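You operate a simulated robot arm through the tools that you are given. There is no shell and no other tool.

You run a simulated two-armed robot. Do the job below in one go: nothing can be reset, and whatever is moved stays where it is left.

TASK
Press the bush to the card's depth, then put the sleeve in the yellow tray.
Fine: the white sleeve is on the small press's slide; read the card, set the depth dial to it, use the lever, leave the slide out. Where these are worked on the way, their far stop is far enough and under half their travel is too little: press slide.

It is judged by the outcome, as a careful person would: the job done as asked, and still so three seconds after it is handed in. It fails if anything else is knocked over, pushed out of place, dropped, spilled or broken.

THE ROBOT
Two 7-joint arms with two-finger parallel grippers on one trunk that stands fixed in place. Base frame: the origin is at the foot of the trunk, x ahead of it, y to its left, z up; the work surface is at about z = 79.2. Units: cm, rad, N and s.
The left shoulder is at [8, 13.1, 94.7], the right one opposite. With the tool pointing down near the work surface each hand reaches from about 40 to 86 cm from the base axis, measured 20 degrees to its own side. Payload 1.57 kg a hand.
The tool frame of a hand sits at the grasp point between the pads (the TCP): z along the fingers, y along the line on which they close. The tips reach 3 cm beyond it. Largest opening 11 cm; finger width 2.4, thickness 1.2; the body of the gripper, 4.8 by 11.2 cm, starts 7.8 cm behind the TCP.
Orientation is that of the tool frame in the base frame, as [roll, pitch, yaw] about the fixed x, y, z axes, in that order (R = Rz(yaw) Ry(pitch) Rx(roll)). With the fingers straight down and closing along the base's y, the tool's x points along the base's -x, its y along +y and its z along -z.

THE INTERFACE
- The arms move only by the tool servo_tool. It takes "left_increments", "right_increments" or both (then of equal length, played together; a hand with none holds still); each is one flat list of numbers, 6 for each row, row after row: the shift along the tool's x, y, z in units of 40 mm (1.0 is 40 mm), then the turn, a rotation vector about the tool's x, y, z in units of 8 degrees (1.0 is 8 degrees). In form: [tx, ty, tz, ax, ay, az, tx, ty, tz, ax, ay, az, ...]. A call has 1 to 20 rows; each row shifts and turns the commanded pose from where the row before left it, along the tool's axes as they then stand. "left_hand" and "right_hand" are, for a hand that has rows, the opening, from 0 (shut) to 1 (fully open), set as the call begins (left out, the last holds). A call with a number of a shift or a turn outside -1 to 1 is refused whole. Rows are played at 5 a second. More than 5 cm and 0.15 rad between two rows, or a gripper value outside its range, and nothing of the call is played. A pose out of reach is approached as far as the arm can. The call stops where the force on the tool passes 40 N (or 10 N more than at its start, if that is more) or the arm is blocked; 0.2 s more then pass. Each finger travels about 10.8 cm/s and halts on what it meets, pressing with about 25 N; the grip force reading is that of the motor and also rises with nothing between the fingers. The clock runs only during rows and for 0.2 s after the last one: add rows that do not move to give the fingers time. It gives the time, the measured TCP pose, the force on the tool (base axes), the opening and the grip force at its end, in the units of the frame above (readings bear some noise), with the torque about the TCP (base axes, N m) and any sound that the robot's microphone picked up.
- Cameras (640 x 400 px; columns grow to the right, rows downward): "scene" is now at [-4.65, -0.26, 144.22]; the picture's right is [-0.05, -1.00, 0.00], its down [-0.35, 0.02, -0.94] and it looks along [0.94, -0.05, -0.35] (base axes); focal length 353 px, centre (320, 200). "left" rides on the left gripper at [7, -1.6, -14.1] in its tool frame; the picture's right is [0.23, 0.97, 0.00], its down [-0.86, 0.20, -0.48] and it looks along [-0.47, 0.11, 0.88] (tool axes); focal length 222 px, centre (320, 200). "right" rides on the right gripper at [7, 1.6, -14.1] in its tool frame; the picture's right is [-0.23, 0.97, 0.00], its down [-0.86, -0.20, -0.48] and it looks along [-0.47, -0.11, 0.88] (tool axes); focal length 222 px, centre (320, 200). There is no depth. A picture from a camera that has moved, and an enlarged one, comes with that camera's place and axes in the base frame and with its lens.
- snapshot(camera): a new picture of that camera. No time passes.
- pan_tilt(pan, tilt): turns the head with the scene camera to pan (to the left, within 1.902 rad either way) and tilt (down, from -0.506 to 1.204), counted from straight ahead of the robot. It gives what a move gives.
- enlarge(camera, box): a new picture of the part [left, top, right, bottom] of that camera's present view, enlarged. No time passes.
- hand_in(): hands the job in; it is judged then, once.

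Nothing tells you positions but the pictures and the camera data. Unless the task says otherwise, let go and move clear before handing in.

The tools are called after "Emit:" as a command line: name --argument value ..., lists and objects as JSON in quotes. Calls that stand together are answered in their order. servo_tool: Moves the arms, as the interface text tells. Its arguments: {"type":"object","properties":{"left_increments":{"type":"array"},"left_hand":{"type":"number"},"right_increments":{"type":"array"},"right_hand":{"type":"number"}},"required":[]} The other tools are called the same way: pan_tilt (pan, tilt) turns the head that bears the scene camera; snapshot (camera) takes a picture; enlarge (camera, box) takes an enlarged picture of a part of a camera's view; hand_in () hands the job in.

At the start:

```text
clock: 0.0
left_eef_pos: [49.43, 23.14, 129.24]
left_tool_rot: [-3.141, 0.0, -3.141]
left_force: [-0.4, 0.3, -0.3]
left_ft_torque: [0.01, 0.01, 0.01]
left_finger_gap: 10.99
left_grip_force: 0.1
right_eef_pos: [47.52, -18.74, 123.99]
right_tool_rot: [3.141, 0.001, -3.141]
right_force: [-0.5, -0.3, -1.0]
right_ft_torque: [0.02, -0.01, 0.0]
right_finger_gap: 10.99
right_grip_force: 0.1
head pan, tilt: [-0.049, 0.358]
```

scene: 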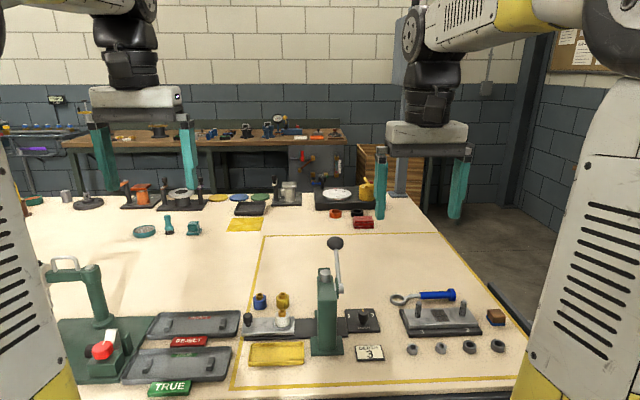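
right: 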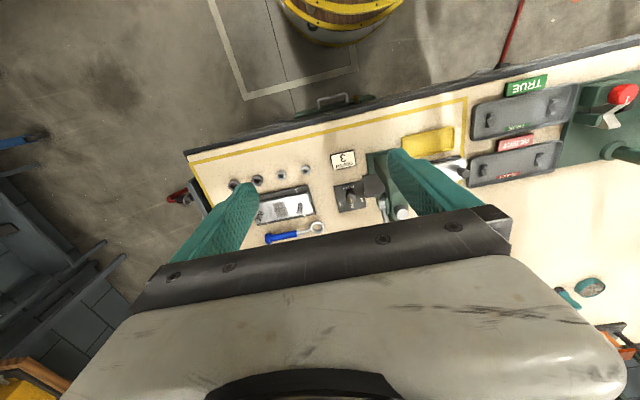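
left: 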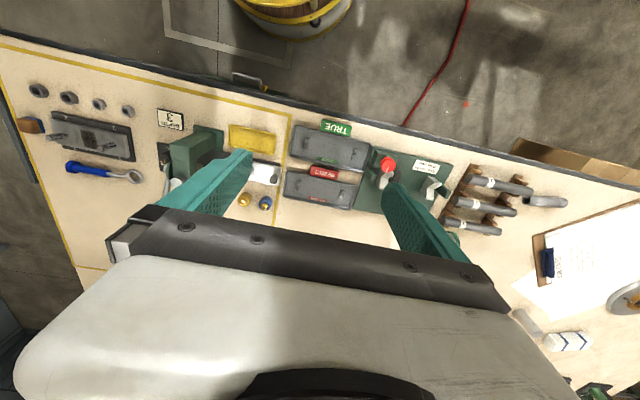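

I see a small green press in the yellow-marked area. It has a slide carrying the white sleeve to its left, a dial plate to its right, a card reading "3", and a yellow tray in front. I'll look closer before I move anything.

Emit:
enlarge --camera "scene" --box '[230, 230, 400, 370]'

Emit:
enlarge --camera "scene" --box '[335, 300, 395, 370]'

Emit:
enlarge --camera "right" --box '[320, 120, 480, 240]'

Emit:
enlarge --camera "left" --box '[140, 90, 300, 220]'

```text
2.86 times, centred on (315, 300) of scene
camera zoom: at [-4.65, -0.26, 144.22], right [-0.05, -1.0, 0.0], down [-0.35, 0.02, -0.94], along [0.94, -0.05, -0.35], focal length 1008 px, centre (334, -86)
```

zoom: 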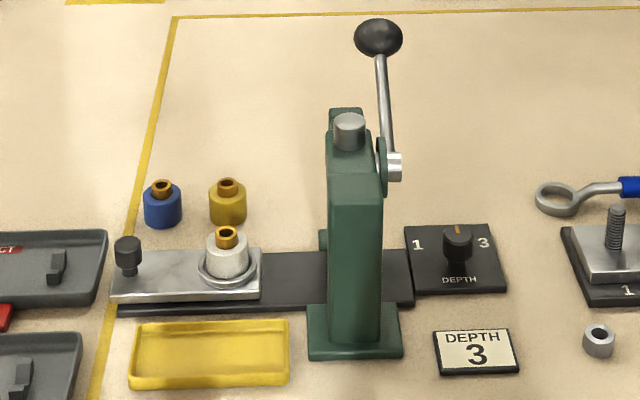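

```text
5.71 times, centred on (365, 335) of scene
camera zoom: at [-4.65, -0.26, 144.22], right [-0.05, -1.0, 0.0], down [-0.35, 0.02, -0.94], along [0.94, -0.05, -0.35], focal length 2017 px, centre (63, -571)
```

zoom: 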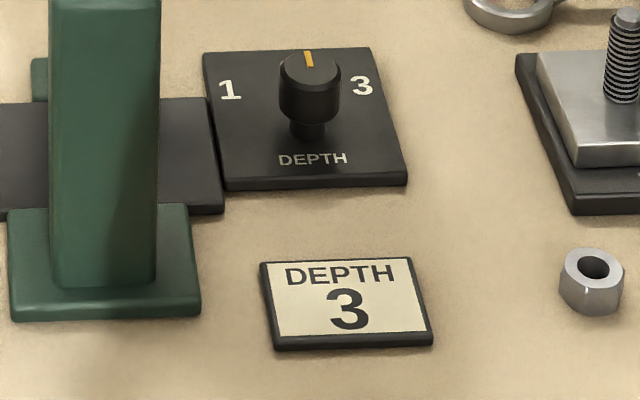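

```text
3.33 times, centred on (400, 180) of right
camera zoom: at [40.54, -17.28, 138.09], right [0.23, 0.97, 0.0], down [0.86, -0.2, 0.48], along [0.47, -0.11, -0.88], focal length 740 px, centre (53, 267)
```

zoom: 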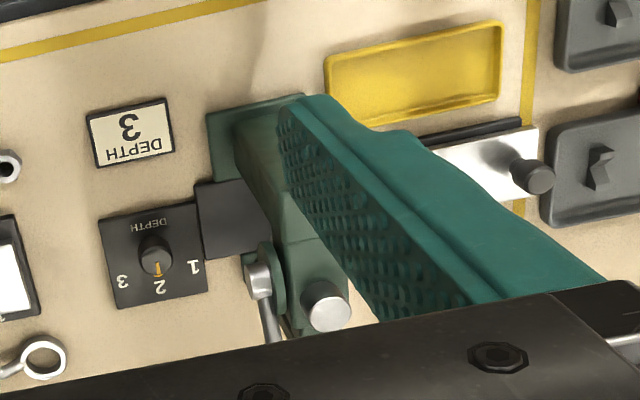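

```text
3.08 times, centred on (220, 155) of left
camera zoom: at [42.28, 21.52, 143.12], right [-0.23, 0.97, 0.0], down [0.86, 0.2, 0.48], along [0.47, 0.11, -0.88], focal length 684 px, centre (628, 338)
```

zoom: 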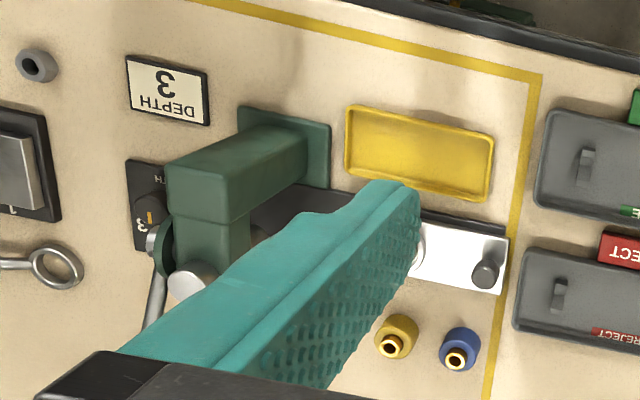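

The card says 3 and the dial points at 2. I'll lower both hands partway to see the lever, dial, slide and sleeve from other angles.

Emit:
servo_tool --left_increments '[-0.28, -0.6, 0.7, 0, 0, 0, -0.28, -0.6, 0.7, 0, 0, 0, -0.28, -0.6, 0.7, 0, 0, 0, -0.28, -0.6, 0.7, 0, 0, 0, -0.28, -0.6, 0.7, 0, 0, 0]' --right_increments '[-0.275, -0.265, 0.6, 0, 0, 0, -0.275, -0.265, 0.6, 0, 0, 0, -0.275, -0.265, 0.6, 0, 0, 0, -0.275, -0.265, 0.6, 0, 0, 0, -0.275, -0.265, 0.6, 0, 0, 0]'

Emit:
snapshot --camera "right"

Emit:
snapshot --camera "left"

Emit:
snapshot --camera "scene"

```text
clock: 1.2
left_eef_pos: [54.78, 11.01, 115.08]
left_tool_rot: [3.141, 0.0, -3.14]
left_force: [-0.1, -0.1, 0.6]
left_ft_torque: [0.0, -0.06, -0.01]
left_finger_gap: 10.99
left_grip_force: 0.1
right_eef_pos: [53.21, -24.11, 111.98]
right_tool_rot: [3.14, 0.0, 3.141]
right_force: [0.3, -0.3, 0.5]
right_ft_torque: [-0.01, -0.04, 0.01]
right_finger_gap: 11.0
right_grip_force: 0.1
head pan, tilt: [-0.049, 0.358]
```

```text
taken
camera right: at [46.04, -22.51, 126.11], right [0.23, 0.97, 0.0], down [0.85, -0.2, 0.48], along [0.47, -0.11, -0.88], focal length 222 px, centre (320, 200)
```

right: 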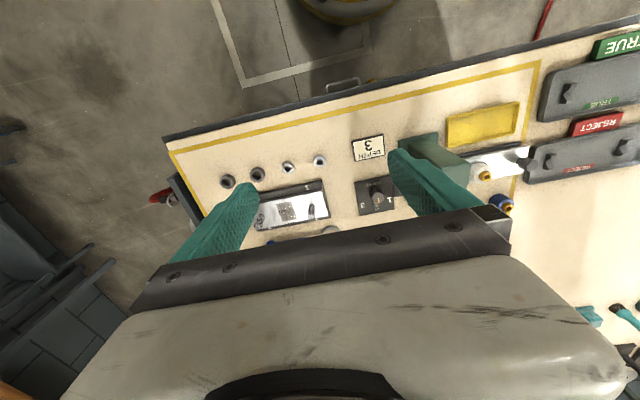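

```text
taken
camera left: at [47.83, 9.53, 129.06], right [-0.23, 0.97, 0.0], down [0.86, 0.2, 0.48], along [0.47, 0.11, -0.88], focal length 222 px, centre (320, 200)
```

left: 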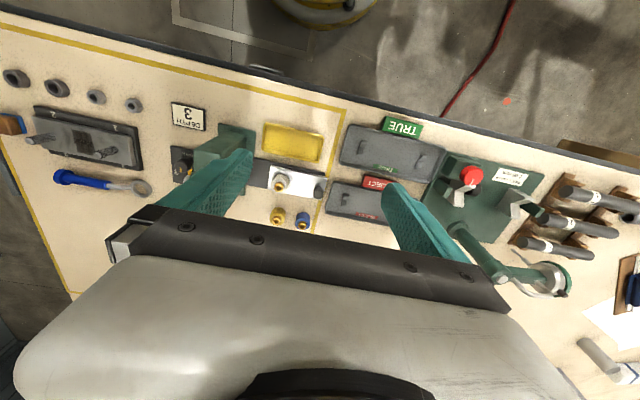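

```text
taken
```

scene: 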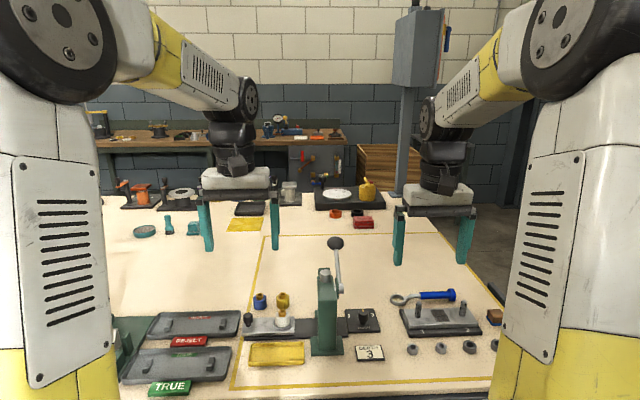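

The views are closer now. I'll zoom in on the press and dial in both wrist cameras.

Emit:
enlarge --camera "right" --box '[340, 100, 540, 230]'

Emit:
enlarge --camera "left" --box '[150, 90, 350, 230]'

Emit:
enlarge --camera "scene" --box '[300, 225, 390, 300]'

```text
3.08 times, centred on (440, 165) of right
camera zoom: at [46.04, -22.51, 126.11], right [0.23, 0.97, 0.0], down [0.85, -0.2, 0.48], along [0.47, -0.11, -0.88], focal length 684 px, centre (-49, 308)
```

zoom: 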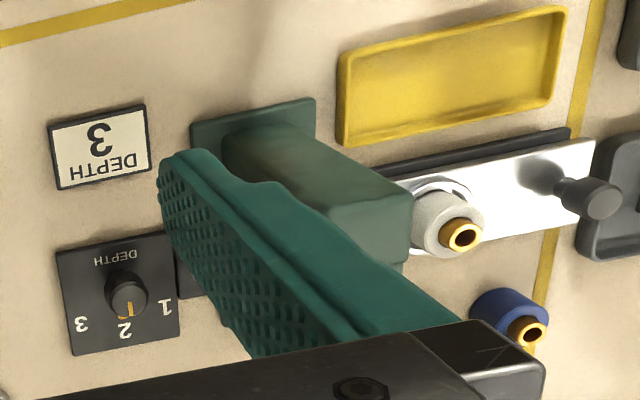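

```text
2.86 times, centred on (250, 160) of left
camera zoom: at [47.83, 9.53, 129.06], right [-0.23, 0.97, 0.0], down [0.86, 0.2, 0.48], along [0.47, 0.11, -0.88], focal length 635 px, centre (520, 314)
```

zoom: 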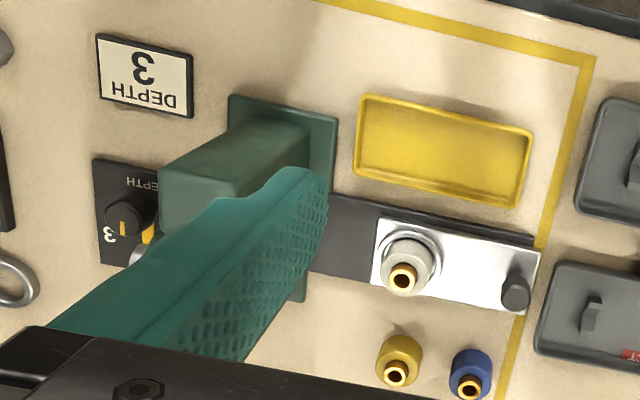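

```text
5.33 times, centred on (345, 262) of scene
camera zoom: at [-4.7, -0.23, 144.22], right [-0.05, -1.0, 0.0], down [-0.35, 0.02, -0.94], along [0.94, -0.05, -0.35], focal length 1882 px, centre (187, -133)
```

zoom: 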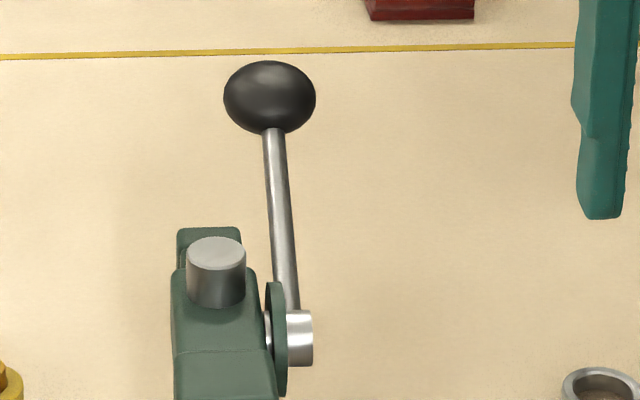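

I need a second view of the lever ball to find its position, so I'll bring the right hand over it, high up.

Emit:
servo_tool --right_increments '[-0.64, 0.605, -0.3, 0, 0, 0, -0.64, 0.605, -0.3, 0, 0, 0, -0.64, 0.605, -0.3, 0, 0, 0, -0.64, 0.605, -0.3, 0, 0, 0, -0.64, 0.605, -0.3, 0, 0, 0]'

Emit:
snapshot --camera "right"

Emit:
enlarge --camera "right" --box '[220, 110, 440, 250]'

```text
clock: 2.4
left_eef_pos: [54.91, 11.24, 115.12]
left_tool_rot: [3.141, 0.0, -3.141]
left_force: [-0.7, 0.2, -0.1]
left_ft_torque: [0.05, -0.01, -0.03]
left_finger_gap: 10.99
left_grip_force: 0.1
right_eef_pos: [65.96, -12.14, 118.1]
right_tool_rot: [-3.141, -0.001, 3.141]
right_force: [0.7, 0.0, 0.4]
right_ft_torque: [-0.02, -0.01, 0.02]
right_finger_gap: 11.01
right_grip_force: 0.0
head pan, tilt: [-0.049, 0.358]
```

```text
taken
camera right: at [58.84, -10.49, 132.11], right [0.23, 0.97, 0.0], down [0.85, -0.2, 0.48], along [0.47, -0.11, -0.88], focal length 222 px, centre (320, 200)
```

right: 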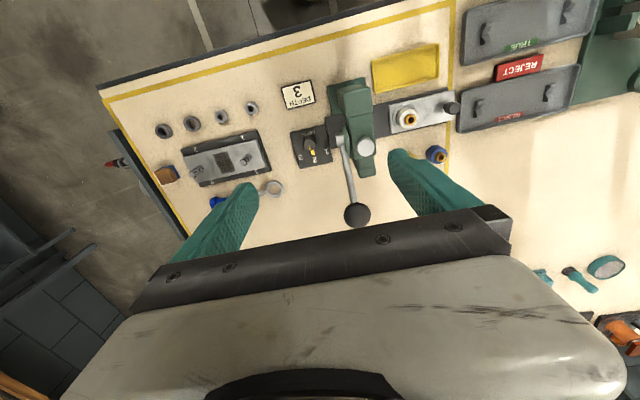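

```text
2.86 times, centred on (330, 180) of right
camera zoom: at [58.84, -10.49, 132.11], right [0.23, 0.97, 0.0], down [0.85, -0.2, 0.48], along [0.47, -0.11, -0.88], focal length 635 px, centre (291, 257)
```

zoom: 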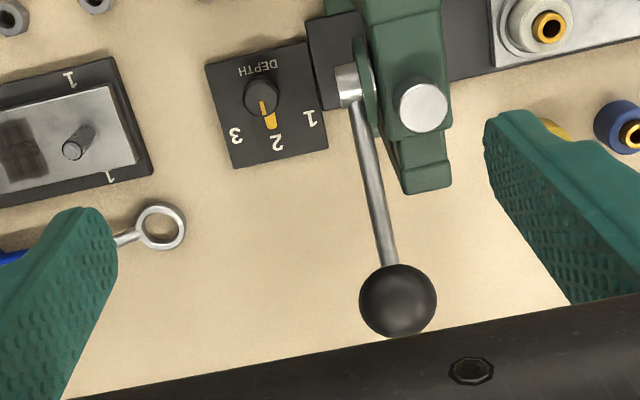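

The lever ball is at about (80.5, -8.8, 99.7) and its hub at (68.9, -9.2, 93.3), so it swings down on the far side. The dial knob is near (70.3, -15.4) with its top at z ≈ 85, and "3" is about 45° clockwise. I'll yaw the right hand so that its body clears the lever when it grips the dial.

Emit:
servo_tool --right_increments '[0, 0, 0, 0, 0, -0.9375, 0, 0, 0, 0, 0, -0.9375, 0, 0, 0, 0, 0, -0.9375, 0, 0, 0, 0, 0, -0.9375, 0, 0, 0, 0, 0, -0.9375, 0, 0, 0, 0, 0, -0.9375, 0, 0, 0, 0, 0, -0.9375, 0, 0, 0, 0, 0, -0.9375, 0, 0, 0, 0, 0, -0.9375, 0, 0, 0, 0, 0, -0.9375, 0, 0, 0, 0, 0, -0.9375, 0, 0, 0, 0, 0, -0.9375, 0, 0, 0, 0, 0, -0.9375, 0, 0, 0, 0, 0, -0.9375, 0, 0, 0, 0, 0, -0.9375]'

Emit:
snapshot --camera "right"

Emit:
snapshot --camera "scene"

```text
clock: 5.6
left_eef_pos: [54.86, 11.19, 114.99]
left_tool_rot: [3.141, 0.0, -3.141]
left_force: [-0.2, -0.3, -0.6]
left_ft_torque: [0.0, 0.02, 0.0]
left_finger_gap: 11.01
left_grip_force: 0.0
right_eef_pos: [65.98, -12.11, 117.89]
right_tool_rot: [3.141, 0.0, -1.175]
right_force: [0.0, 0.0, 0.4]
right_ft_torque: [0.0, 0.01, -0.01]
right_finger_gap: 11.0
right_grip_force: 0.0
head pan, tilt: [-0.049, 0.358]
```

```text
taken
camera right: at [67.0, -19.2, 132.07], right [-0.99, -0.16, 0.0], down [-0.14, 0.87, 0.48], along [-0.08, 0.47, -0.88], focal length 222 px, centre (320, 200)
```

right: 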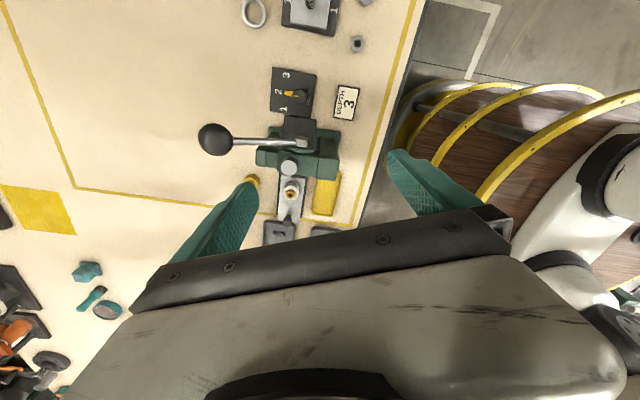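

```text
taken
```

scene: 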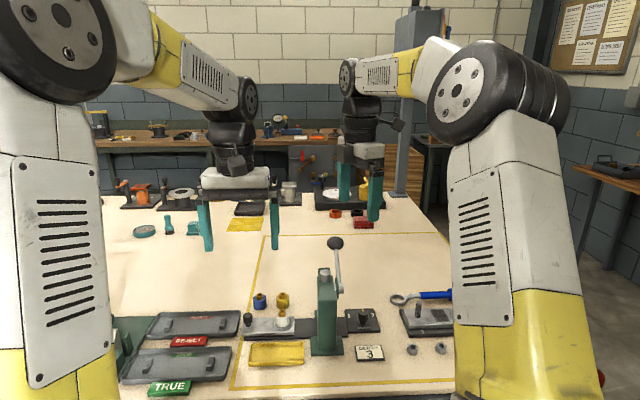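

The rotation worked and the camera now looks in from the -y side. I'll enlarge the view to pin down the dial knob.

Emit:
enlarge --camera "right" --box '[180, 50, 380, 220]'

Emit:
enlarge --camera "right" --box '[260, 60, 330, 130]'

```text
2.35 times, centred on (280, 135) of right
camera zoom: at [67.0, -19.2, 132.07], right [-0.99, -0.16, 0.0], down [-0.14, 0.87, 0.48], along [-0.08, 0.47, -0.88], focal length 523 px, centre (414, 353)
```

zoom: 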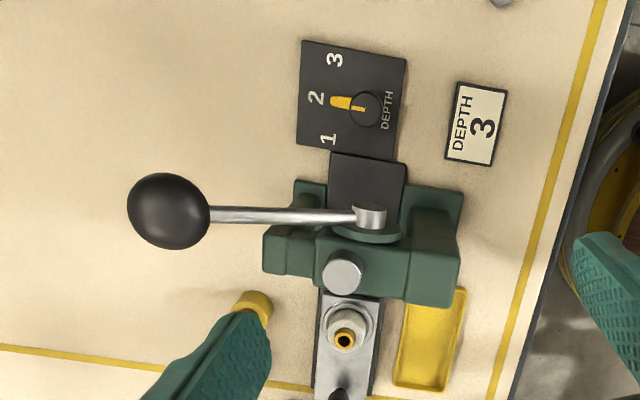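

```text
5.71 times, centred on (295, 95) of right
camera zoom: at [67.0, -19.2, 132.07], right [-0.99, -0.16, 0.0], down [-0.14, 0.87, 0.48], along [-0.08, 0.47, -0.88], focal length 1269 px, centre (463, 800)
```

zoom: 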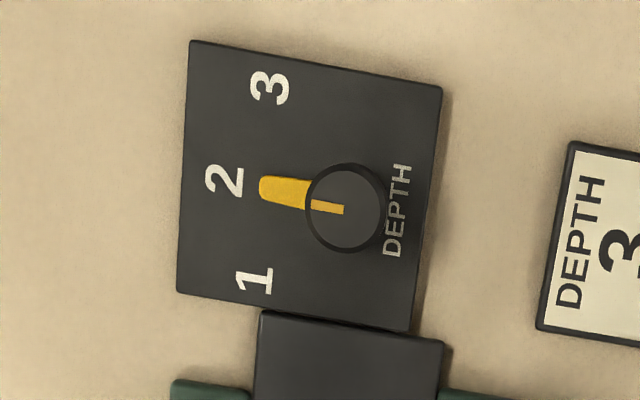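

From this nearly overhead view the dial knob is centred at about (70.4, -15.4). I'll move over it with the fingers half open and come down to just above it.

Emit:
servo_tool --right_increments '[0.5925, -0.351, 0, 0, 0, 0, 0.5925, -0.351, 0, 0, 0, 0, 0, 0, 0.925, 0, 0, 0, 0, 0, 0.925, 0, 0, 0, 0, 0, 0.925, 0, 0, 0, 0, 0, 0.925, 0, 0, 0, 0, 0, 0.925, 0, 0, 0, 0, 0, 0.925, 0, 0, 0, 0, 0, 0.925, 0, 0, 0]' --right_hand 0.5

Emit:
snapshot --camera "right"

Emit:
enlarge --camera "scene" --box '[300, 220, 420, 330]'

```text
clock: 7.6
left_eef_pos: [54.93, 11.04, 115.04]
left_tool_rot: [-3.141, -0.001, -3.141]
left_force: [-0.2, -0.5, 0.2]
left_ft_torque: [0.01, -0.01, 0.0]
left_finger_gap: 11.01
left_grip_force: 0.0
right_eef_pos: [70.38, -15.27, 91.99]
right_tool_rot: [3.141, 0.0, -1.18]
right_force: [0.3, -0.4, 1.6]
right_ft_torque: [0.02, -0.02, 0.02]
right_finger_gap: 5.53
right_grip_force: 0.0
head pan, tilt: [-0.049, 0.358]
```

```text
taken
camera right: at [71.41, -22.44, 106.1], right [-0.99, -0.16, 0.0], down [-0.14, 0.87, 0.48], along [-0.08, 0.47, -0.88], focal length 222 px, centre (320, 200)
```

right: 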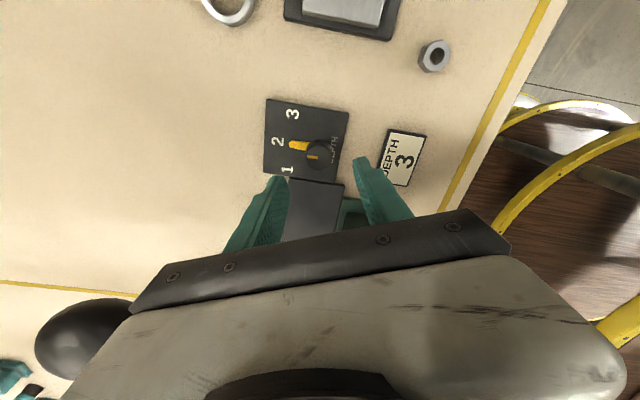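

```text
3.64 times, centred on (360, 275) of scene
camera zoom: at [-4.66, -0.26, 144.22], right [-0.05, -1.0, 0.0], down [-0.35, 0.02, -0.94], along [0.94, -0.05, -0.35], focal length 1283 px, centre (174, -73)
```

zoom: 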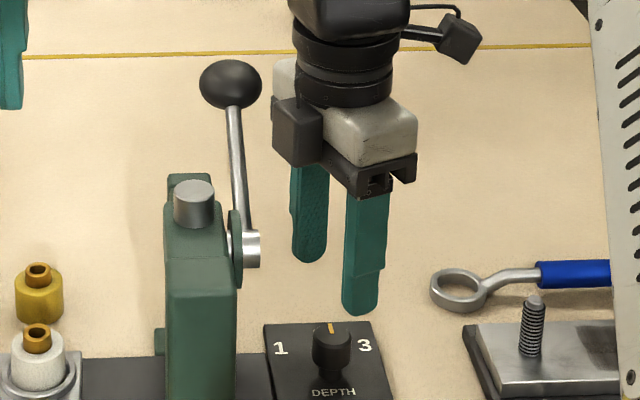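

The hand is centred over the dial, but it has a box on its +y side that would pass close to the lever hub. I'll tilt the hand 10° away from the press, then lower it around the knob.

Emit:
servo_tool --right_increments '[0, 0, 0, 0, -0.625, 0, 0, 0, 0, 0, -0.625, 0, 0.1113, 0, 0.5747, 0, 0, 0, 0.1113, 0, 0.5747, 0, 0, 0, 0.1113, 0, 0.5747, 0, 0, 0]'

Emit:
snapshot --camera "right"

Emit:
enlarge --camera "scene" --box '[300, 220, 420, 330]'

```text
clock: 8.8
left_eef_pos: [54.75, 11.05, 115.01]
left_tool_rot: [-3.141, 0.0, -3.141]
left_force: [0.6, -1.3, 0.5]
left_ft_torque: [0.01, -0.01, 0.0]
left_finger_gap: 10.99
left_grip_force: 0.0
right_eef_pos: [70.37, -15.59, 85.06]
right_tool_rot: [3.14, 0.173, -1.179]
right_force: [-0.2, -0.3, -0.4]
right_ft_torque: [0.02, -0.01, 0.0]
right_finger_gap: 5.48
right_grip_force: 0.1
head pan, tilt: [-0.049, 0.358]
```

```text
taken
camera right: at [72.35, -24.8, 97.64], right [-0.99, -0.17, 0.04], down [-0.11, 0.78, 0.62], along [-0.13, 0.61, -0.78], focal length 222 px, centre (320, 200)
```

right: 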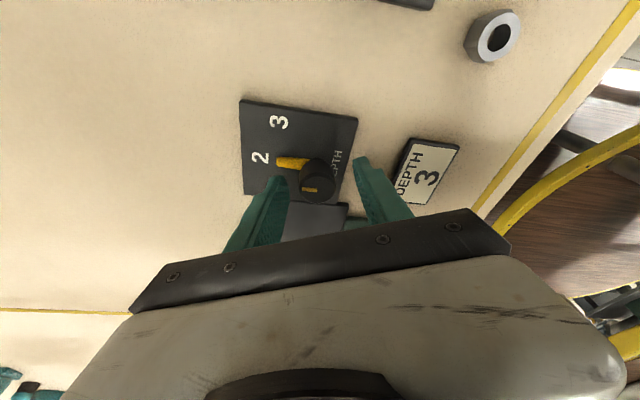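

```text
3.64 times, centred on (360, 275) of scene
camera zoom: at [-4.66, -0.26, 144.22], right [-0.05, -1.0, 0.0], down [-0.35, 0.02, -0.94], along [0.94, -0.05, -0.35], focal length 1283 px, centre (174, -73)
```

zoom: 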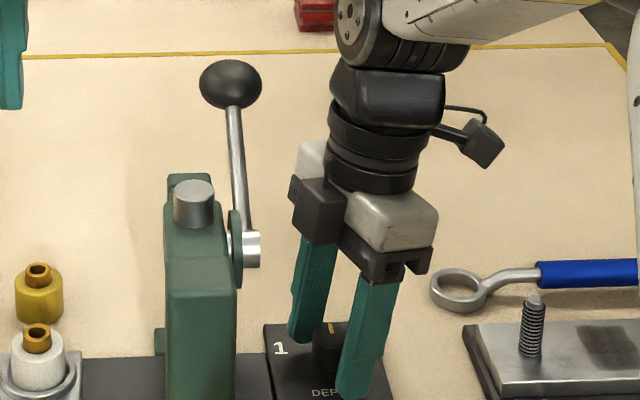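

The knob sits between the fingers. I'll close on it and check the grip before turning.

Emit:
servo_tool --right_increments '[0, 0, 0, 0, 0, 0, 0, 0, 0, 0, 0, 0, 0, 0, 0, 0, 0, 0]' --right_hand 0.0

Emit:
snapshot --camera "right"

```text
clock: 9.6
left_eef_pos: [54.88, 11.2, 115.09]
left_tool_rot: [3.141, 0.001, 3.141]
left_force: [-0.3, 0.3, -0.7]
left_ft_torque: [-0.03, -0.02, 0.04]
left_finger_gap: 11.0
left_grip_force: 0.0
right_eef_pos: [70.42, -15.46, 84.95]
right_tool_rot: [-3.14, 0.174, -1.179]
right_force: [11.0, 2.1, -5.7]
right_ft_torque: [0.02, -0.32, 0.0]
right_finger_gap: 2.77
right_grip_force: 38.2
head pan, tilt: [-0.049, 0.358]
```

```text
taken
camera right: at [72.45, -24.75, 97.65], right [-0.99, -0.17, 0.04], down [-0.11, 0.78, 0.62], along [-0.13, 0.61, -0.78], focal length 222 px, centre (320, 200)
```

right: 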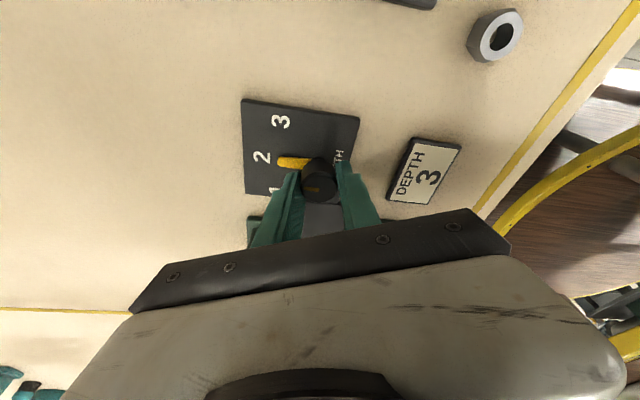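

The grip is on (2.77 cm). I'll turn it 45° clockwise about the vertical, towards 3.

Emit:
servo_tool --right_increments '[0, -0.04, 0, 0, 0, 0, 0, 0, 0, 0.1628, 0, 0.9237, 0, 0, 0, 0.1628, 0, 0.9237, 0, 0, 0, 0.1628, 0, 0.9237, 0, 0, 0, 0.1628, 0, 0.9237, 0, 0, 0, 0.1628, 0, 0.9237, 0, 0, 0, 0.1628, 0, 0.9237, 0, 0, 0, 0, 0, 0]'

Emit:
enlarge --camera "right" --box '[200, 80, 440, 230]'

Emit:
enlarge --camera "scene" --box '[300, 220, 420, 330]'

```text
clock: 11.4
left_eef_pos: [54.95, 11.18, 115.06]
left_tool_rot: [-3.141, -0.002, 3.142]
left_force: [0.3, -0.1, 0.4]
left_ft_torque: [0.0, 0.01, 0.0]
left_finger_gap: 10.98
left_grip_force: 0.1
right_eef_pos: [70.52, -15.47, 85.03]
right_tool_rot: [3.139, 0.176, -1.966]
right_force: [11.4, 1.3, -13.9]
right_ft_torque: [-0.05, -0.31, -0.02]
right_finger_gap: 2.75
right_grip_force: 38.4
head pan, tilt: [-0.049, 0.358]
```

```text
2.67 times, centred on (320, 155) of right
camera zoom: at [65.37, -23.49, 97.67], right [-0.81, 0.58, 0.04], down [0.48, 0.62, 0.62], along [0.33, 0.52, -0.78], focal length 592 px, centre (320, 320)
```

zoom: 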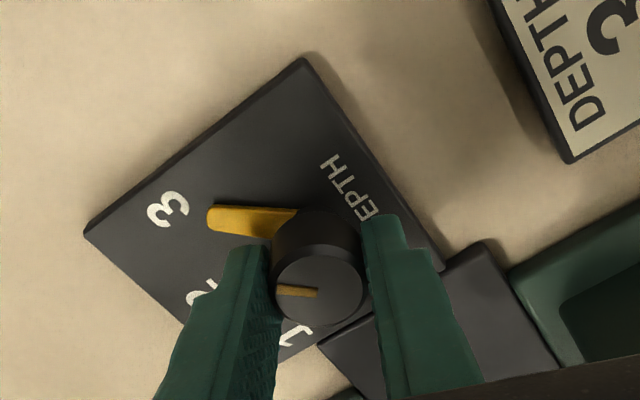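

```text
3.64 times, centred on (360, 275) of scene
camera zoom: at [-4.55, -0.27, 144.22], right [-0.05, -1.0, 0.0], down [-0.35, 0.02, -0.94], along [0.93, -0.05, -0.35], focal length 1283 px, centre (174, -73)
```

zoom: 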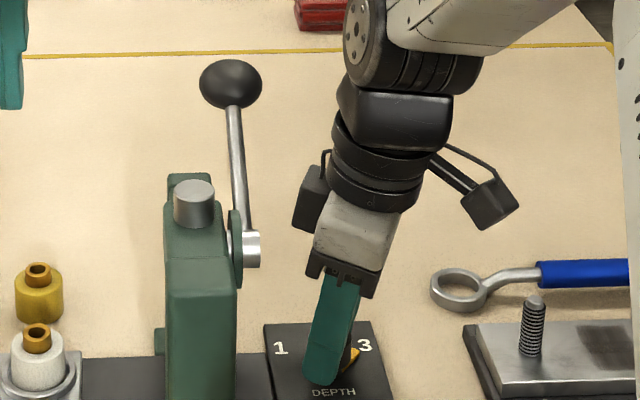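

The pointer now looks to be at 3. I'll open, lift straight up, and check it.

Emit:
servo_tool --right_increments '[0, 0, 0, 0, 0, 0, 0, 0, 0, 0, 0, 0, -0.1736, 0, -0.98, 0, 0, 0, -0.1736, 0, -0.98, 0, 0, 0, -0.1736, 0, -0.98, 0, 0, 0]' --right_hand 0.5

Emit:
enlarge --camera "right" --box '[200, 50, 440, 200]'

Emit:
enlarge --camera "scene" --box '[330, 290, 400, 370]'

```text
clock: 12.6
left_eef_pos: [54.81, 11.16, 115.05]
left_tool_rot: [3.141, -0.001, -3.141]
left_force: [-0.1, -0.9, 0.4]
left_ft_torque: [0.03, 0.04, 0.03]
left_finger_gap: 10.98
left_grip_force: 0.0
right_eef_pos: [70.48, -15.42, 96.99]
right_tool_rot: [3.14, 0.175, -1.965]
right_force: [-0.1, -0.6, -1.1]
right_ft_torque: [0.02, 0.0, 0.0]
right_finger_gap: 5.5
right_grip_force: 0.0
head pan, tilt: [-0.049, 0.358]
```

```text
2.67 times, centred on (320, 125) of right
camera zoom: at [65.32, -23.44, 109.77], right [-0.81, 0.58, 0.04], down [0.48, 0.62, 0.62], along [0.33, 0.52, -0.78], focal length 592 px, centre (320, 400)
```

zoom: 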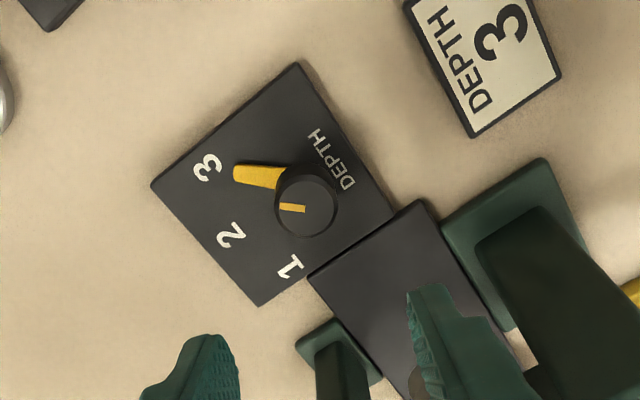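

```text
5.00 times, centred on (365, 330) of scene
camera zoom: at [-4.62, -0.27, 144.22], right [-0.05, -1.0, 0.0], down [-0.35, 0.02, -0.94], along [0.94, -0.05, -0.35], focal length 1765 px, centre (95, -450)
```

zoom: 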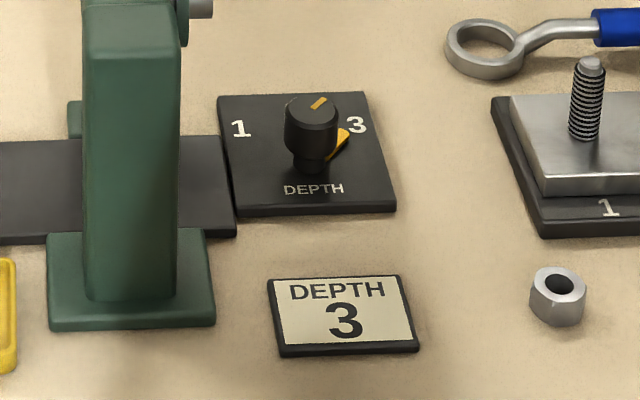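

The dial reads 3. Next I'll take the right hand up and clear, turning it back, while the left hand turns sideways and goes above the slide's knob at about (69.3, 14.25).

Emit:
servo_tool --left_increments '[0, 0, 0, 0, 0, 0.9375, 0, 0, 0, 0, 0, 0.9375, 0, 0, 0, 0, 0, 0.9375, 0, 0, 0, 0, 0, 0.9375, 0, 0, 0, 0, 0, 0.9375, 0, 0, 0, 0, 0, 0.9375, 0, 0, 0, 0, 0, 0.9375, 0, 0, 0, 0, 0, 0.9375, 0, 0, 0, 0, 0, 0.9375, 0, 0, 0, 0, 0, 0.9375, 0, 0, 0, 0, 0, 0.9375, 0, 0, 0, 0, 0, 0.9375, 0.129, 0.602, 0.5, 0, 0, 0, 0.129, 0.602, 0.5, 0, 0, 0, 0.129, 0.602, 0.5, 0, 0, 0, 0.129, 0.602, 0.5, 0, 0, 0, 0.129, 0.602, 0.5, 0, 0, 0, 0.129, 0.602, 0.5, 0, 0, 0]' --right_increments '[-0.1736, 0, -0.98, 0, 0, 0, -0.1736, 0, -0.98, 0, 0, 0, -0.1736, 0, -0.98, 0, 0, 0, -0.1736, 0, -0.98, 0, 0, 0, 0, 0, 0, 0, 0.625, 0, 0, 0, 0, 0, 0.625, 0, 0, 0, 0, 0, 0, 0.936, 0, 0, 0, 0, 0, 0.936, 0, 0, 0, 0, 0, 0.936, 0, 0, 0, 0, 0, 0.936, 0, 0, 0, 0, 0, 0.936, 0, 0, 0, 0, 0, 0.936, 0, 0, 0, 0, 0, 0.936, 0, 0, 0, 0, 0, 0.936, 0, 0, 0, 0, 0, 0.936, 0.71, -0.8, 0, 0, 0, 0, 0.71, -0.8, 0, 0, 0, 0, 0.71, -0.8, 0, 0, 0, 0]' --left_hand 0.4 --right_hand 0.7

Emit:
snapshot --camera "left"

Emit:
snapshot --camera "scene"

```text
clock: 16.4
left_eef_pos: [69.2, 14.27, 102.99]
left_tool_rot: [-3.141, 0.002, 1.571]
left_force: [1.0, 0.0, -0.6]
left_ft_torque: [0.02, -0.01, 0.0]
left_finger_gap: 4.43
left_grip_force: 0.0
right_eef_pos: [62.03, -25.18, 112.89]
right_tool_rot: [-3.141, 0.001, -3.139]
right_force: [0.5, 1.0, -1.0]
right_ft_torque: [-0.04, 0.05, 0.01]
right_finger_gap: 7.7
right_grip_force: 0.1
head pan, tilt: [-0.049, 0.358]
```

```text
taken
camera left: at [67.62, 21.3, 117.04], right [0.97, 0.23, 0.0], down [0.2, -0.86, 0.48], along [0.11, -0.47, -0.88], focal length 222 px, centre (320, 200)
```

left: 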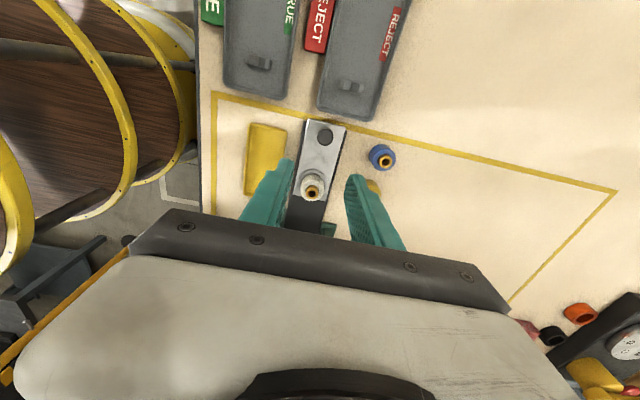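

```text
taken
```

scene: 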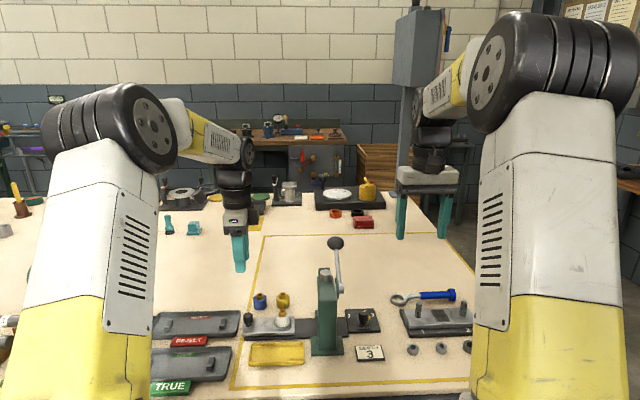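

The left camera has the slide knob and sleeve almost directly below. I'll zoom in to measure them.

Emit:
enlarge --camera "left" --box '[230, 100, 420, 240]'

Emit:
enlarge --camera "scene" --box '[230, 280, 330, 370]'

```text
2.86 times, centred on (325, 170) of left
camera zoom: at [67.62, 21.3, 117.04], right [0.97, 0.23, 0.0], down [0.2, -0.86, 0.48], along [0.11, -0.47, -0.88], focal length 635 px, centre (306, 286)
```

zoom: 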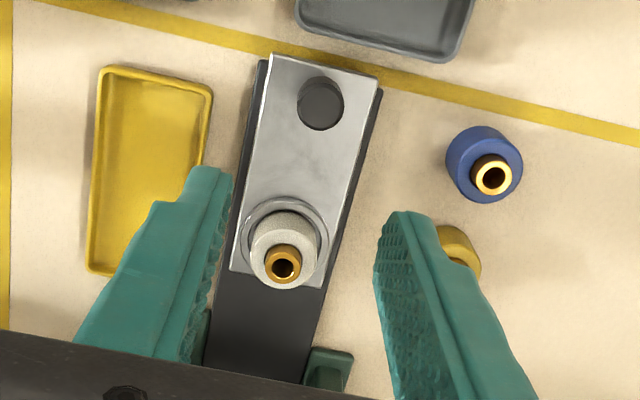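

```text
4.44 times, centred on (280, 325) of scene
camera zoom: at [-4.64, -0.24, 144.22], right [-0.05, -1.0, 0.0], down [-0.35, 0.02, -0.94], along [0.94, -0.05, -0.35], focal length 1569 px, centre (498, -356)
```

zoom: 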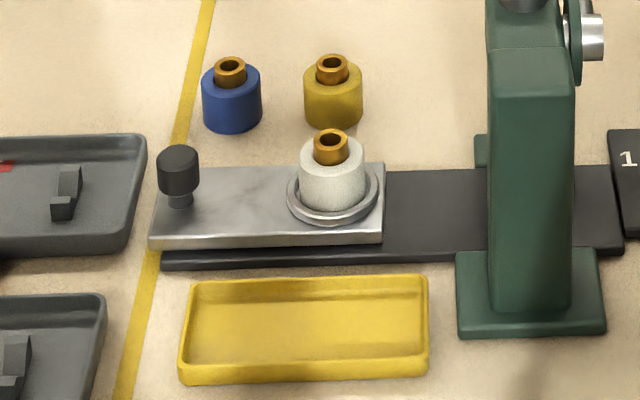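

The knob top is at about (70.0, 14.45, 85.4) with the slide's surface near z = 82. I'll lower the left hand around the knob.

Emit:
servo_tool --left_increments '[0.01, 0.04, 0.86, 0, 0, 0, 0.01, 0.04, 0.86, 0, 0, 0, 0.01, 0.04, 0.86, 0, 0, 0, 0.01, 0.04, 0.86, 0, 0, 0, 0.01, 0.04, 0.86, 0, 0, 0]'

Emit:
snapshot --camera "left"

Emit:
enlarge --camera "scene" --box '[200, 220, 360, 350]'

```text
clock: 17.6
left_eef_pos: [70.03, 14.59, 86.08]
left_tool_rot: [3.141, 0.001, 1.571]
left_force: [-0.3, 0.5, 1.0]
left_ft_torque: [-0.03, -0.02, -0.01]
left_finger_gap: 4.4
left_grip_force: 0.0
right_eef_pos: [61.95, -25.32, 112.94]
right_tool_rot: [3.141, -0.001, -3.14]
right_force: [1.1, -0.3, 0.2]
right_ft_torque: [0.01, -0.06, -0.02]
right_finger_gap: 7.71
right_grip_force: 0.0
head pan, tilt: [-0.049, 0.358]
```

```text
taken
camera left: at [68.41, 21.53, 99.9], right [0.97, 0.23, 0.0], down [0.2, -0.86, 0.48], along [0.11, -0.47, -0.88], focal length 222 px, centre (320, 200)
```

left: 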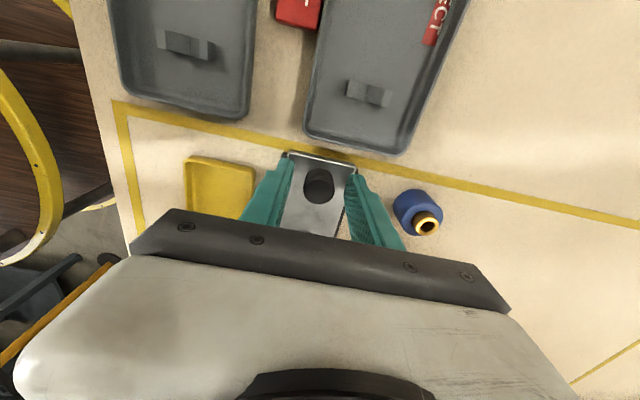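

```text
3.08 times, centred on (280, 285) of scene
camera zoom: at [-4.67, -0.27, 144.22], right [-0.05, -1.0, 0.0], down [-0.35, 0.02, -0.94], along [0.94, -0.05, -0.35], focal length 1086 px, centre (443, -62)
```

zoom: 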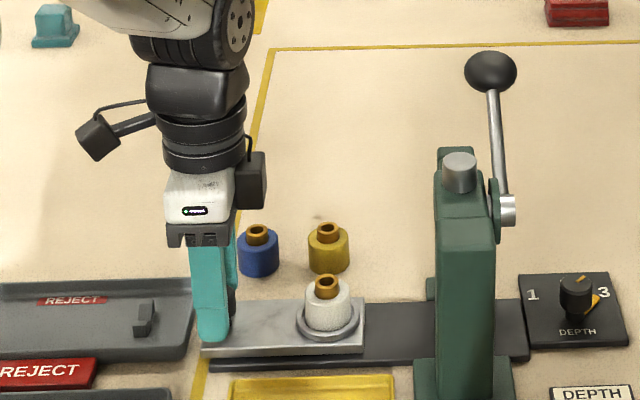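

The knob is between the fingers. I'll lean the left hand 10° away from the press for clearance, settle down slightly and close.

Emit:
servo_tool --left_increments '[0, 0, 0, 0, -0.625, 0, 0, 0, 0, 0, -0.625, 0, 0.013, 0, 0.074, 0, 0, 0]'

Emit:
servo_tool --left_increments '[0, 0, 0, 0, 0, 0, 0, 0, 0, 0, 0, 0, 0, 0, 0, 0, 0, 0]' --left_hand 0.0

Emit:
enlarge --camera "left" --box '[230, 100, 420, 240]'

```text
clock: 18.4
left_eef_pos: [70.02, 14.51, 85.59]
left_tool_rot: [3.142, 0.176, 1.57]
left_force: [1.3, -0.3, 0.1]
left_ft_torque: [0.02, 0.01, 0.01]
left_finger_gap: 4.42
left_grip_force: 0.0
right_eef_pos: [62.08, -25.29, 112.89]
right_tool_rot: [3.14, -0.001, -3.14]
right_force: [0.4, 0.5, -1.0]
right_ft_torque: [0.02, 0.02, -0.04]
right_finger_gap: 7.7
right_grip_force: 0.1
head pan, tilt: [-0.049, 0.358]
```

```text
clock: 19.2
left_eef_pos: [70.05, 14.48, 85.57]
left_tool_rot: [-3.139, 0.175, 1.571]
left_force: [-4.1, -0.3, -0.7]
left_ft_torque: [-0.7, -0.01, 0.01]
left_finger_gap: 2.36
left_grip_force: 35.5
right_eef_pos: [62.01, -25.26, 112.91]
right_tool_rot: [3.141, -0.001, -3.14]
right_force: [0.2, 0.2, -0.3]
right_ft_torque: [0.02, 0.01, -0.06]
right_finger_gap: 7.69
right_grip_force: 0.0
head pan, tilt: [-0.049, 0.358]
```

```text
2.86 times, centred on (325, 170) of left
camera zoom: at [68.42, 23.82, 98.14], right [0.97, 0.22, -0.04], down [0.2, -0.76, 0.62], along [0.11, -0.61, -0.78], focal length 635 px, centre (306, 286)
```

zoom: 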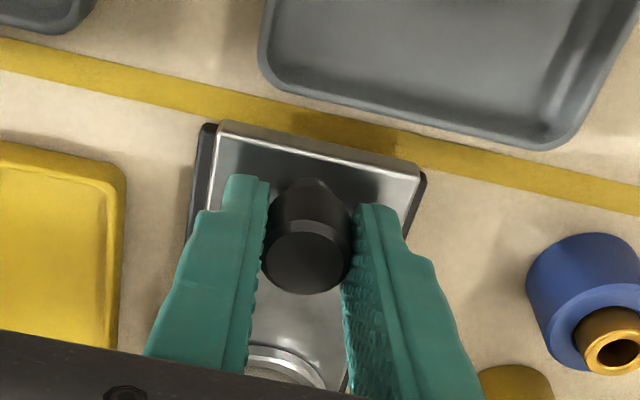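

The knob is gripped (2.36 cm). I'll push the slide gently towards the press, along -y.

Emit:
servo_tool --left_increments '[-0.0985, 0, 0.0174, 0, 0, 0, -0.197, 0, 0.0347, 0, 0, 0, -0.197, 0, 0.0347, 0, 0, 0, -0.197, 0, 0.0347, 0, 0, 0, -0.197, 0, 0.0347, 0, 0, 0, -0.197, 0, 0.0347, 0, 0, 0, -0.197, 0, 0.0347, 0, 0, 0, -0.197, 0, 0.0347, 0, 0, 0, -0.197, 0, 0.0347, 0, 0, 0, -0.197, 0, 0.0347, 0, 0, 0, -0.197, 0, 0.0347, 0, 0, 0, -0.197, 0, 0.0347, 0, 0, 0]'

Emit:
enlarge --camera "scene" --box '[200, 220, 360, 350]'

```text
clock: 21.8
left_eef_pos: [70.08, 5.22, 85.54]
left_tool_rot: [-3.14, 0.175, 1.572]
left_force: [-18.7, -0.1, -7.0]
left_ft_torque: [0.19, 0.22, 0.03]
left_finger_gap: 2.39
left_grip_force: 35.8
right_eef_pos: [61.99, -25.2, 112.88]
right_tool_rot: [3.141, 0.0, 3.141]
right_force: [-0.2, -0.6, 0.1]
right_ft_torque: [-0.01, 0.01, 0.0]
right_finger_gap: 7.71
right_grip_force: 0.1
head pan, tilt: [-0.049, 0.358]
```

```text
3.08 times, centred on (280, 285) of scene
camera zoom: at [-4.69, -0.26, 144.22], right [-0.05, -1.0, 0.0], down [-0.35, 0.02, -0.94], along [0.94, -0.05, -0.35], focal length 1086 px, centre (443, -62)
```

zoom: 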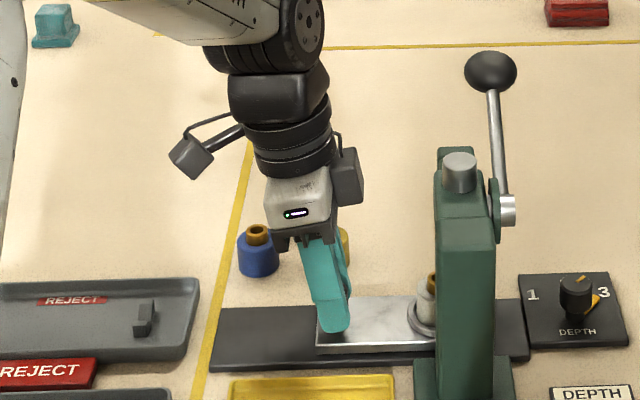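

The slide moves well; there is a slight sideways load, so I'll ease the hand in -x while continuing to the stop.

Emit:
servo_tool --left_increments '[-0.123, -0.025, 0.0217, 0, 0, 0, -0.123, -0.025, 0.0217, 0, 0, 0, -0.123, -0.025, 0.0217, 0, 0, 0]'

Emit:
enlarge --camera "scene" --box '[260, 220, 380, 350]'

```text
clock: 22.6
left_eef_pos: [69.99, 3.71, 85.6]
left_tool_rot: [3.138, 0.174, 1.572]
left_force: [4.6, -1.1, -15.5]
left_ft_torque: [0.41, 0.02, 0.14]
left_finger_gap: 2.37
left_grip_force: 35.7
right_eef_pos: [62.14, -25.19, 112.9]
right_tool_rot: [3.141, -0.002, -3.141]
right_force: [0.3, -0.5, 0.4]
right_ft_torque: [0.02, 0.0, -0.03]
right_finger_gap: 7.69
right_grip_force: 0.0
head pan, tilt: [-0.049, 0.358]
```

```text
3.08 times, centred on (320, 285) of scene
camera zoom: at [-4.55, -0.27, 144.22], right [-0.05, -1.0, 0.0], down [-0.35, 0.02, -0.94], along [0.93, -0.05, -0.35], focal length 1086 px, centre (320, -62)
```

zoom: 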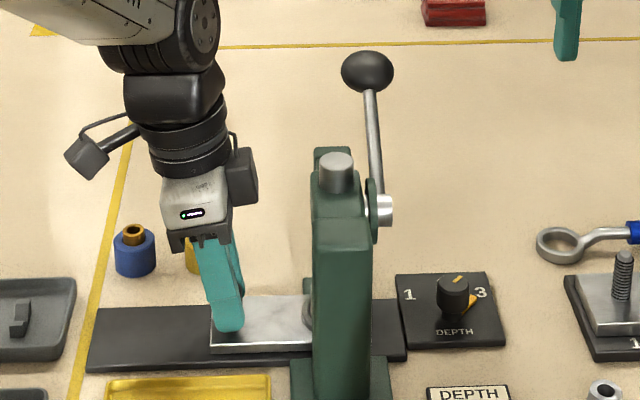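

I'm close to the stop. I'll continue in small steps until it bottoms.

Emit:
servo_tool --left_increments '[-0.074, 0, 0.018, 0, 0, 0, -0.074, 0, 0.013, 0, 0, 0, -0.074, 0, 0.013, 0, 0, 0, -0.074, 0, 0.013, 0, 0, 0]'

Emit:
enlarge --camera "scene" --box '[260, 220, 380, 350]'

```text
clock: 23.6
left_eef_pos: [69.98, 2.8, 85.73]
left_tool_rot: [3.139, 0.173, 1.574]
left_force: [11.7, 24.5, -0.5]
left_ft_torque: [0.39, -0.09, -0.06]
left_finger_gap: 2.36
left_grip_force: 35.7
right_eef_pos: [62.1, -25.02, 112.94]
right_tool_rot: [-3.142, 0.0, -3.14]
right_force: [-0.2, 0.8, -0.1]
right_ft_torque: [0.01, -0.02, 0.0]
right_finger_gap: 7.7
right_grip_force: 0.1
head pan, tilt: [-0.049, 0.358]
```

```text
3.08 times, centred on (320, 285) of scene
camera zoom: at [-4.59, -0.15, 144.22], right [-0.05, -1.0, 0.0], down [-0.35, 0.02, -0.94], along [0.94, -0.05, -0.35], focal length 1086 px, centre (320, -62)
```

zoom: 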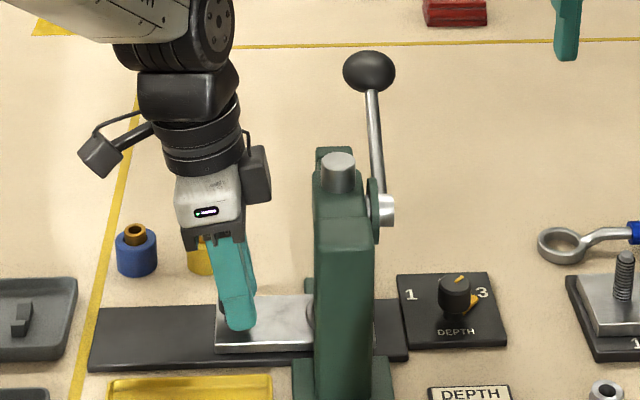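

The slide has reached its stop: 24 N and about 11 cm of travel. I'll let go and lift the left hand clear.

Emit:
servo_tool --left_increments '[0, 0, 0, 0, 0, 0, 0, 0, 0, 0, 0, 0, 0, 0, 0, 0, 0, 0, -0.087, 0, -0.49, 0, 0, 0, -0.1736, 0, -0.98, 0, 0, 0, -0.1736, 0, -0.98, 0, 0, 0, 0.5, 0, -0.7, 0, 0.4, 0, 0.5, 0, -0.7, 0, 0.4, 0, 0.5, 0, -0.7, 0, 0.45, 0, 0.5, 0, -0.7, 0, 0, 0]' --left_hand 0.4

Emit:
snapshot --camera "left"

Emit:
enlarge --camera "scene" --box '[220, 220, 380, 350]'

Emit:
snapshot --camera "right"

```text
clock: 25.8
left_eef_pos: [69.72, 11.43, 105.98]
left_tool_rot: [-3.141, -0.002, 1.57]
left_force: [0.7, -0.8, -0.4]
left_ft_torque: [0.0, 0.03, 0.01]
left_finger_gap: 4.42
left_grip_force: 0.2
right_eef_pos: [62.07, -25.31, 112.87]
right_tool_rot: [3.141, -0.001, 3.141]
right_force: [-0.5, -0.4, 0.5]
right_ft_torque: [0.01, 0.0, 0.01]
right_finger_gap: 7.7
right_grip_force: 0.0
head pan, tilt: [-0.049, 0.358]
```

```text
taken
camera left: at [68.11, 18.43, 120.0], right [0.97, 0.23, 0.0], down [0.2, -0.86, 0.48], along [0.11, -0.47, -0.88], focal length 222 px, centre (320, 200)
```

left: 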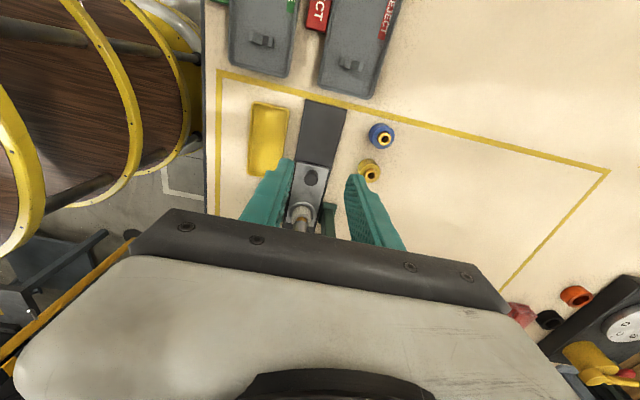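

```text
3.08 times, centred on (300, 285) of scene
camera zoom: at [-4.62, -0.28, 144.22], right [-0.05, -1.0, 0.0], down [-0.35, 0.02, -0.94], along [0.94, -0.05, -0.35], focal length 1086 px, centre (382, -62)
```

zoom: 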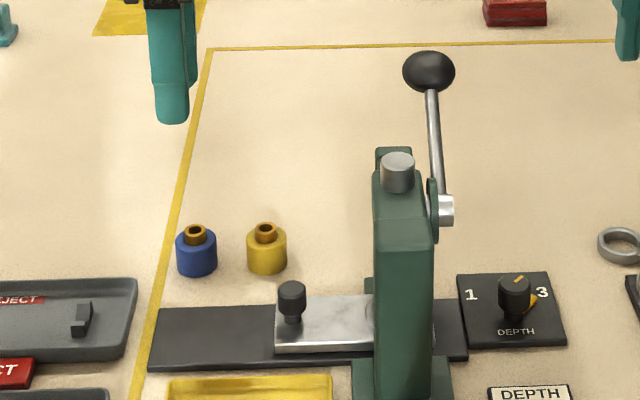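

```text
taken
camera right: at [55.01, -23.66, 126.99], right [0.23, 0.97, 0.0], down [0.86, -0.2, 0.48], along [0.47, -0.11, -0.88], focal length 222 px, centre (320, 200)
```

right: 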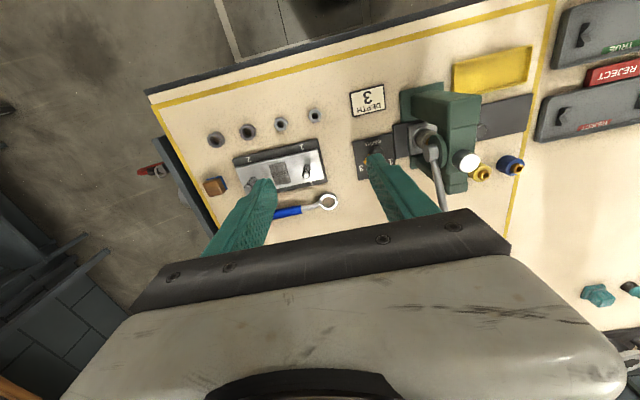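

The slide is in and staying. I'll check that the sleeve lines up under the ram.

Emit:
enlarge --camera "left" --box '[250, 140, 370, 240]'

```text
4.00 times, centred on (310, 190) of left
camera zoom: at [68.11, 18.43, 120.0], right [0.97, 0.23, 0.0], down [0.2, -0.86, 0.48], along [0.11, -0.47, -0.88], focal length 888 px, centre (360, 240)
```

zoom: 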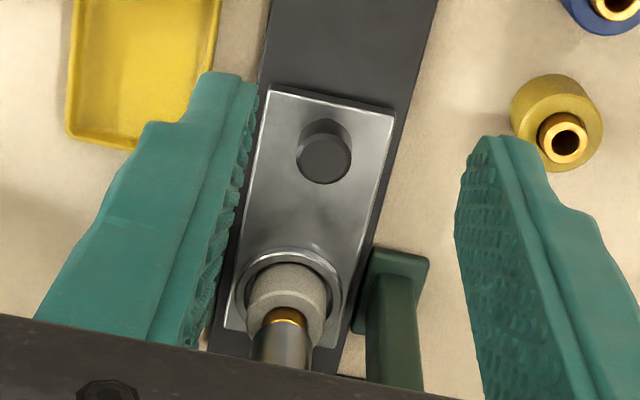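

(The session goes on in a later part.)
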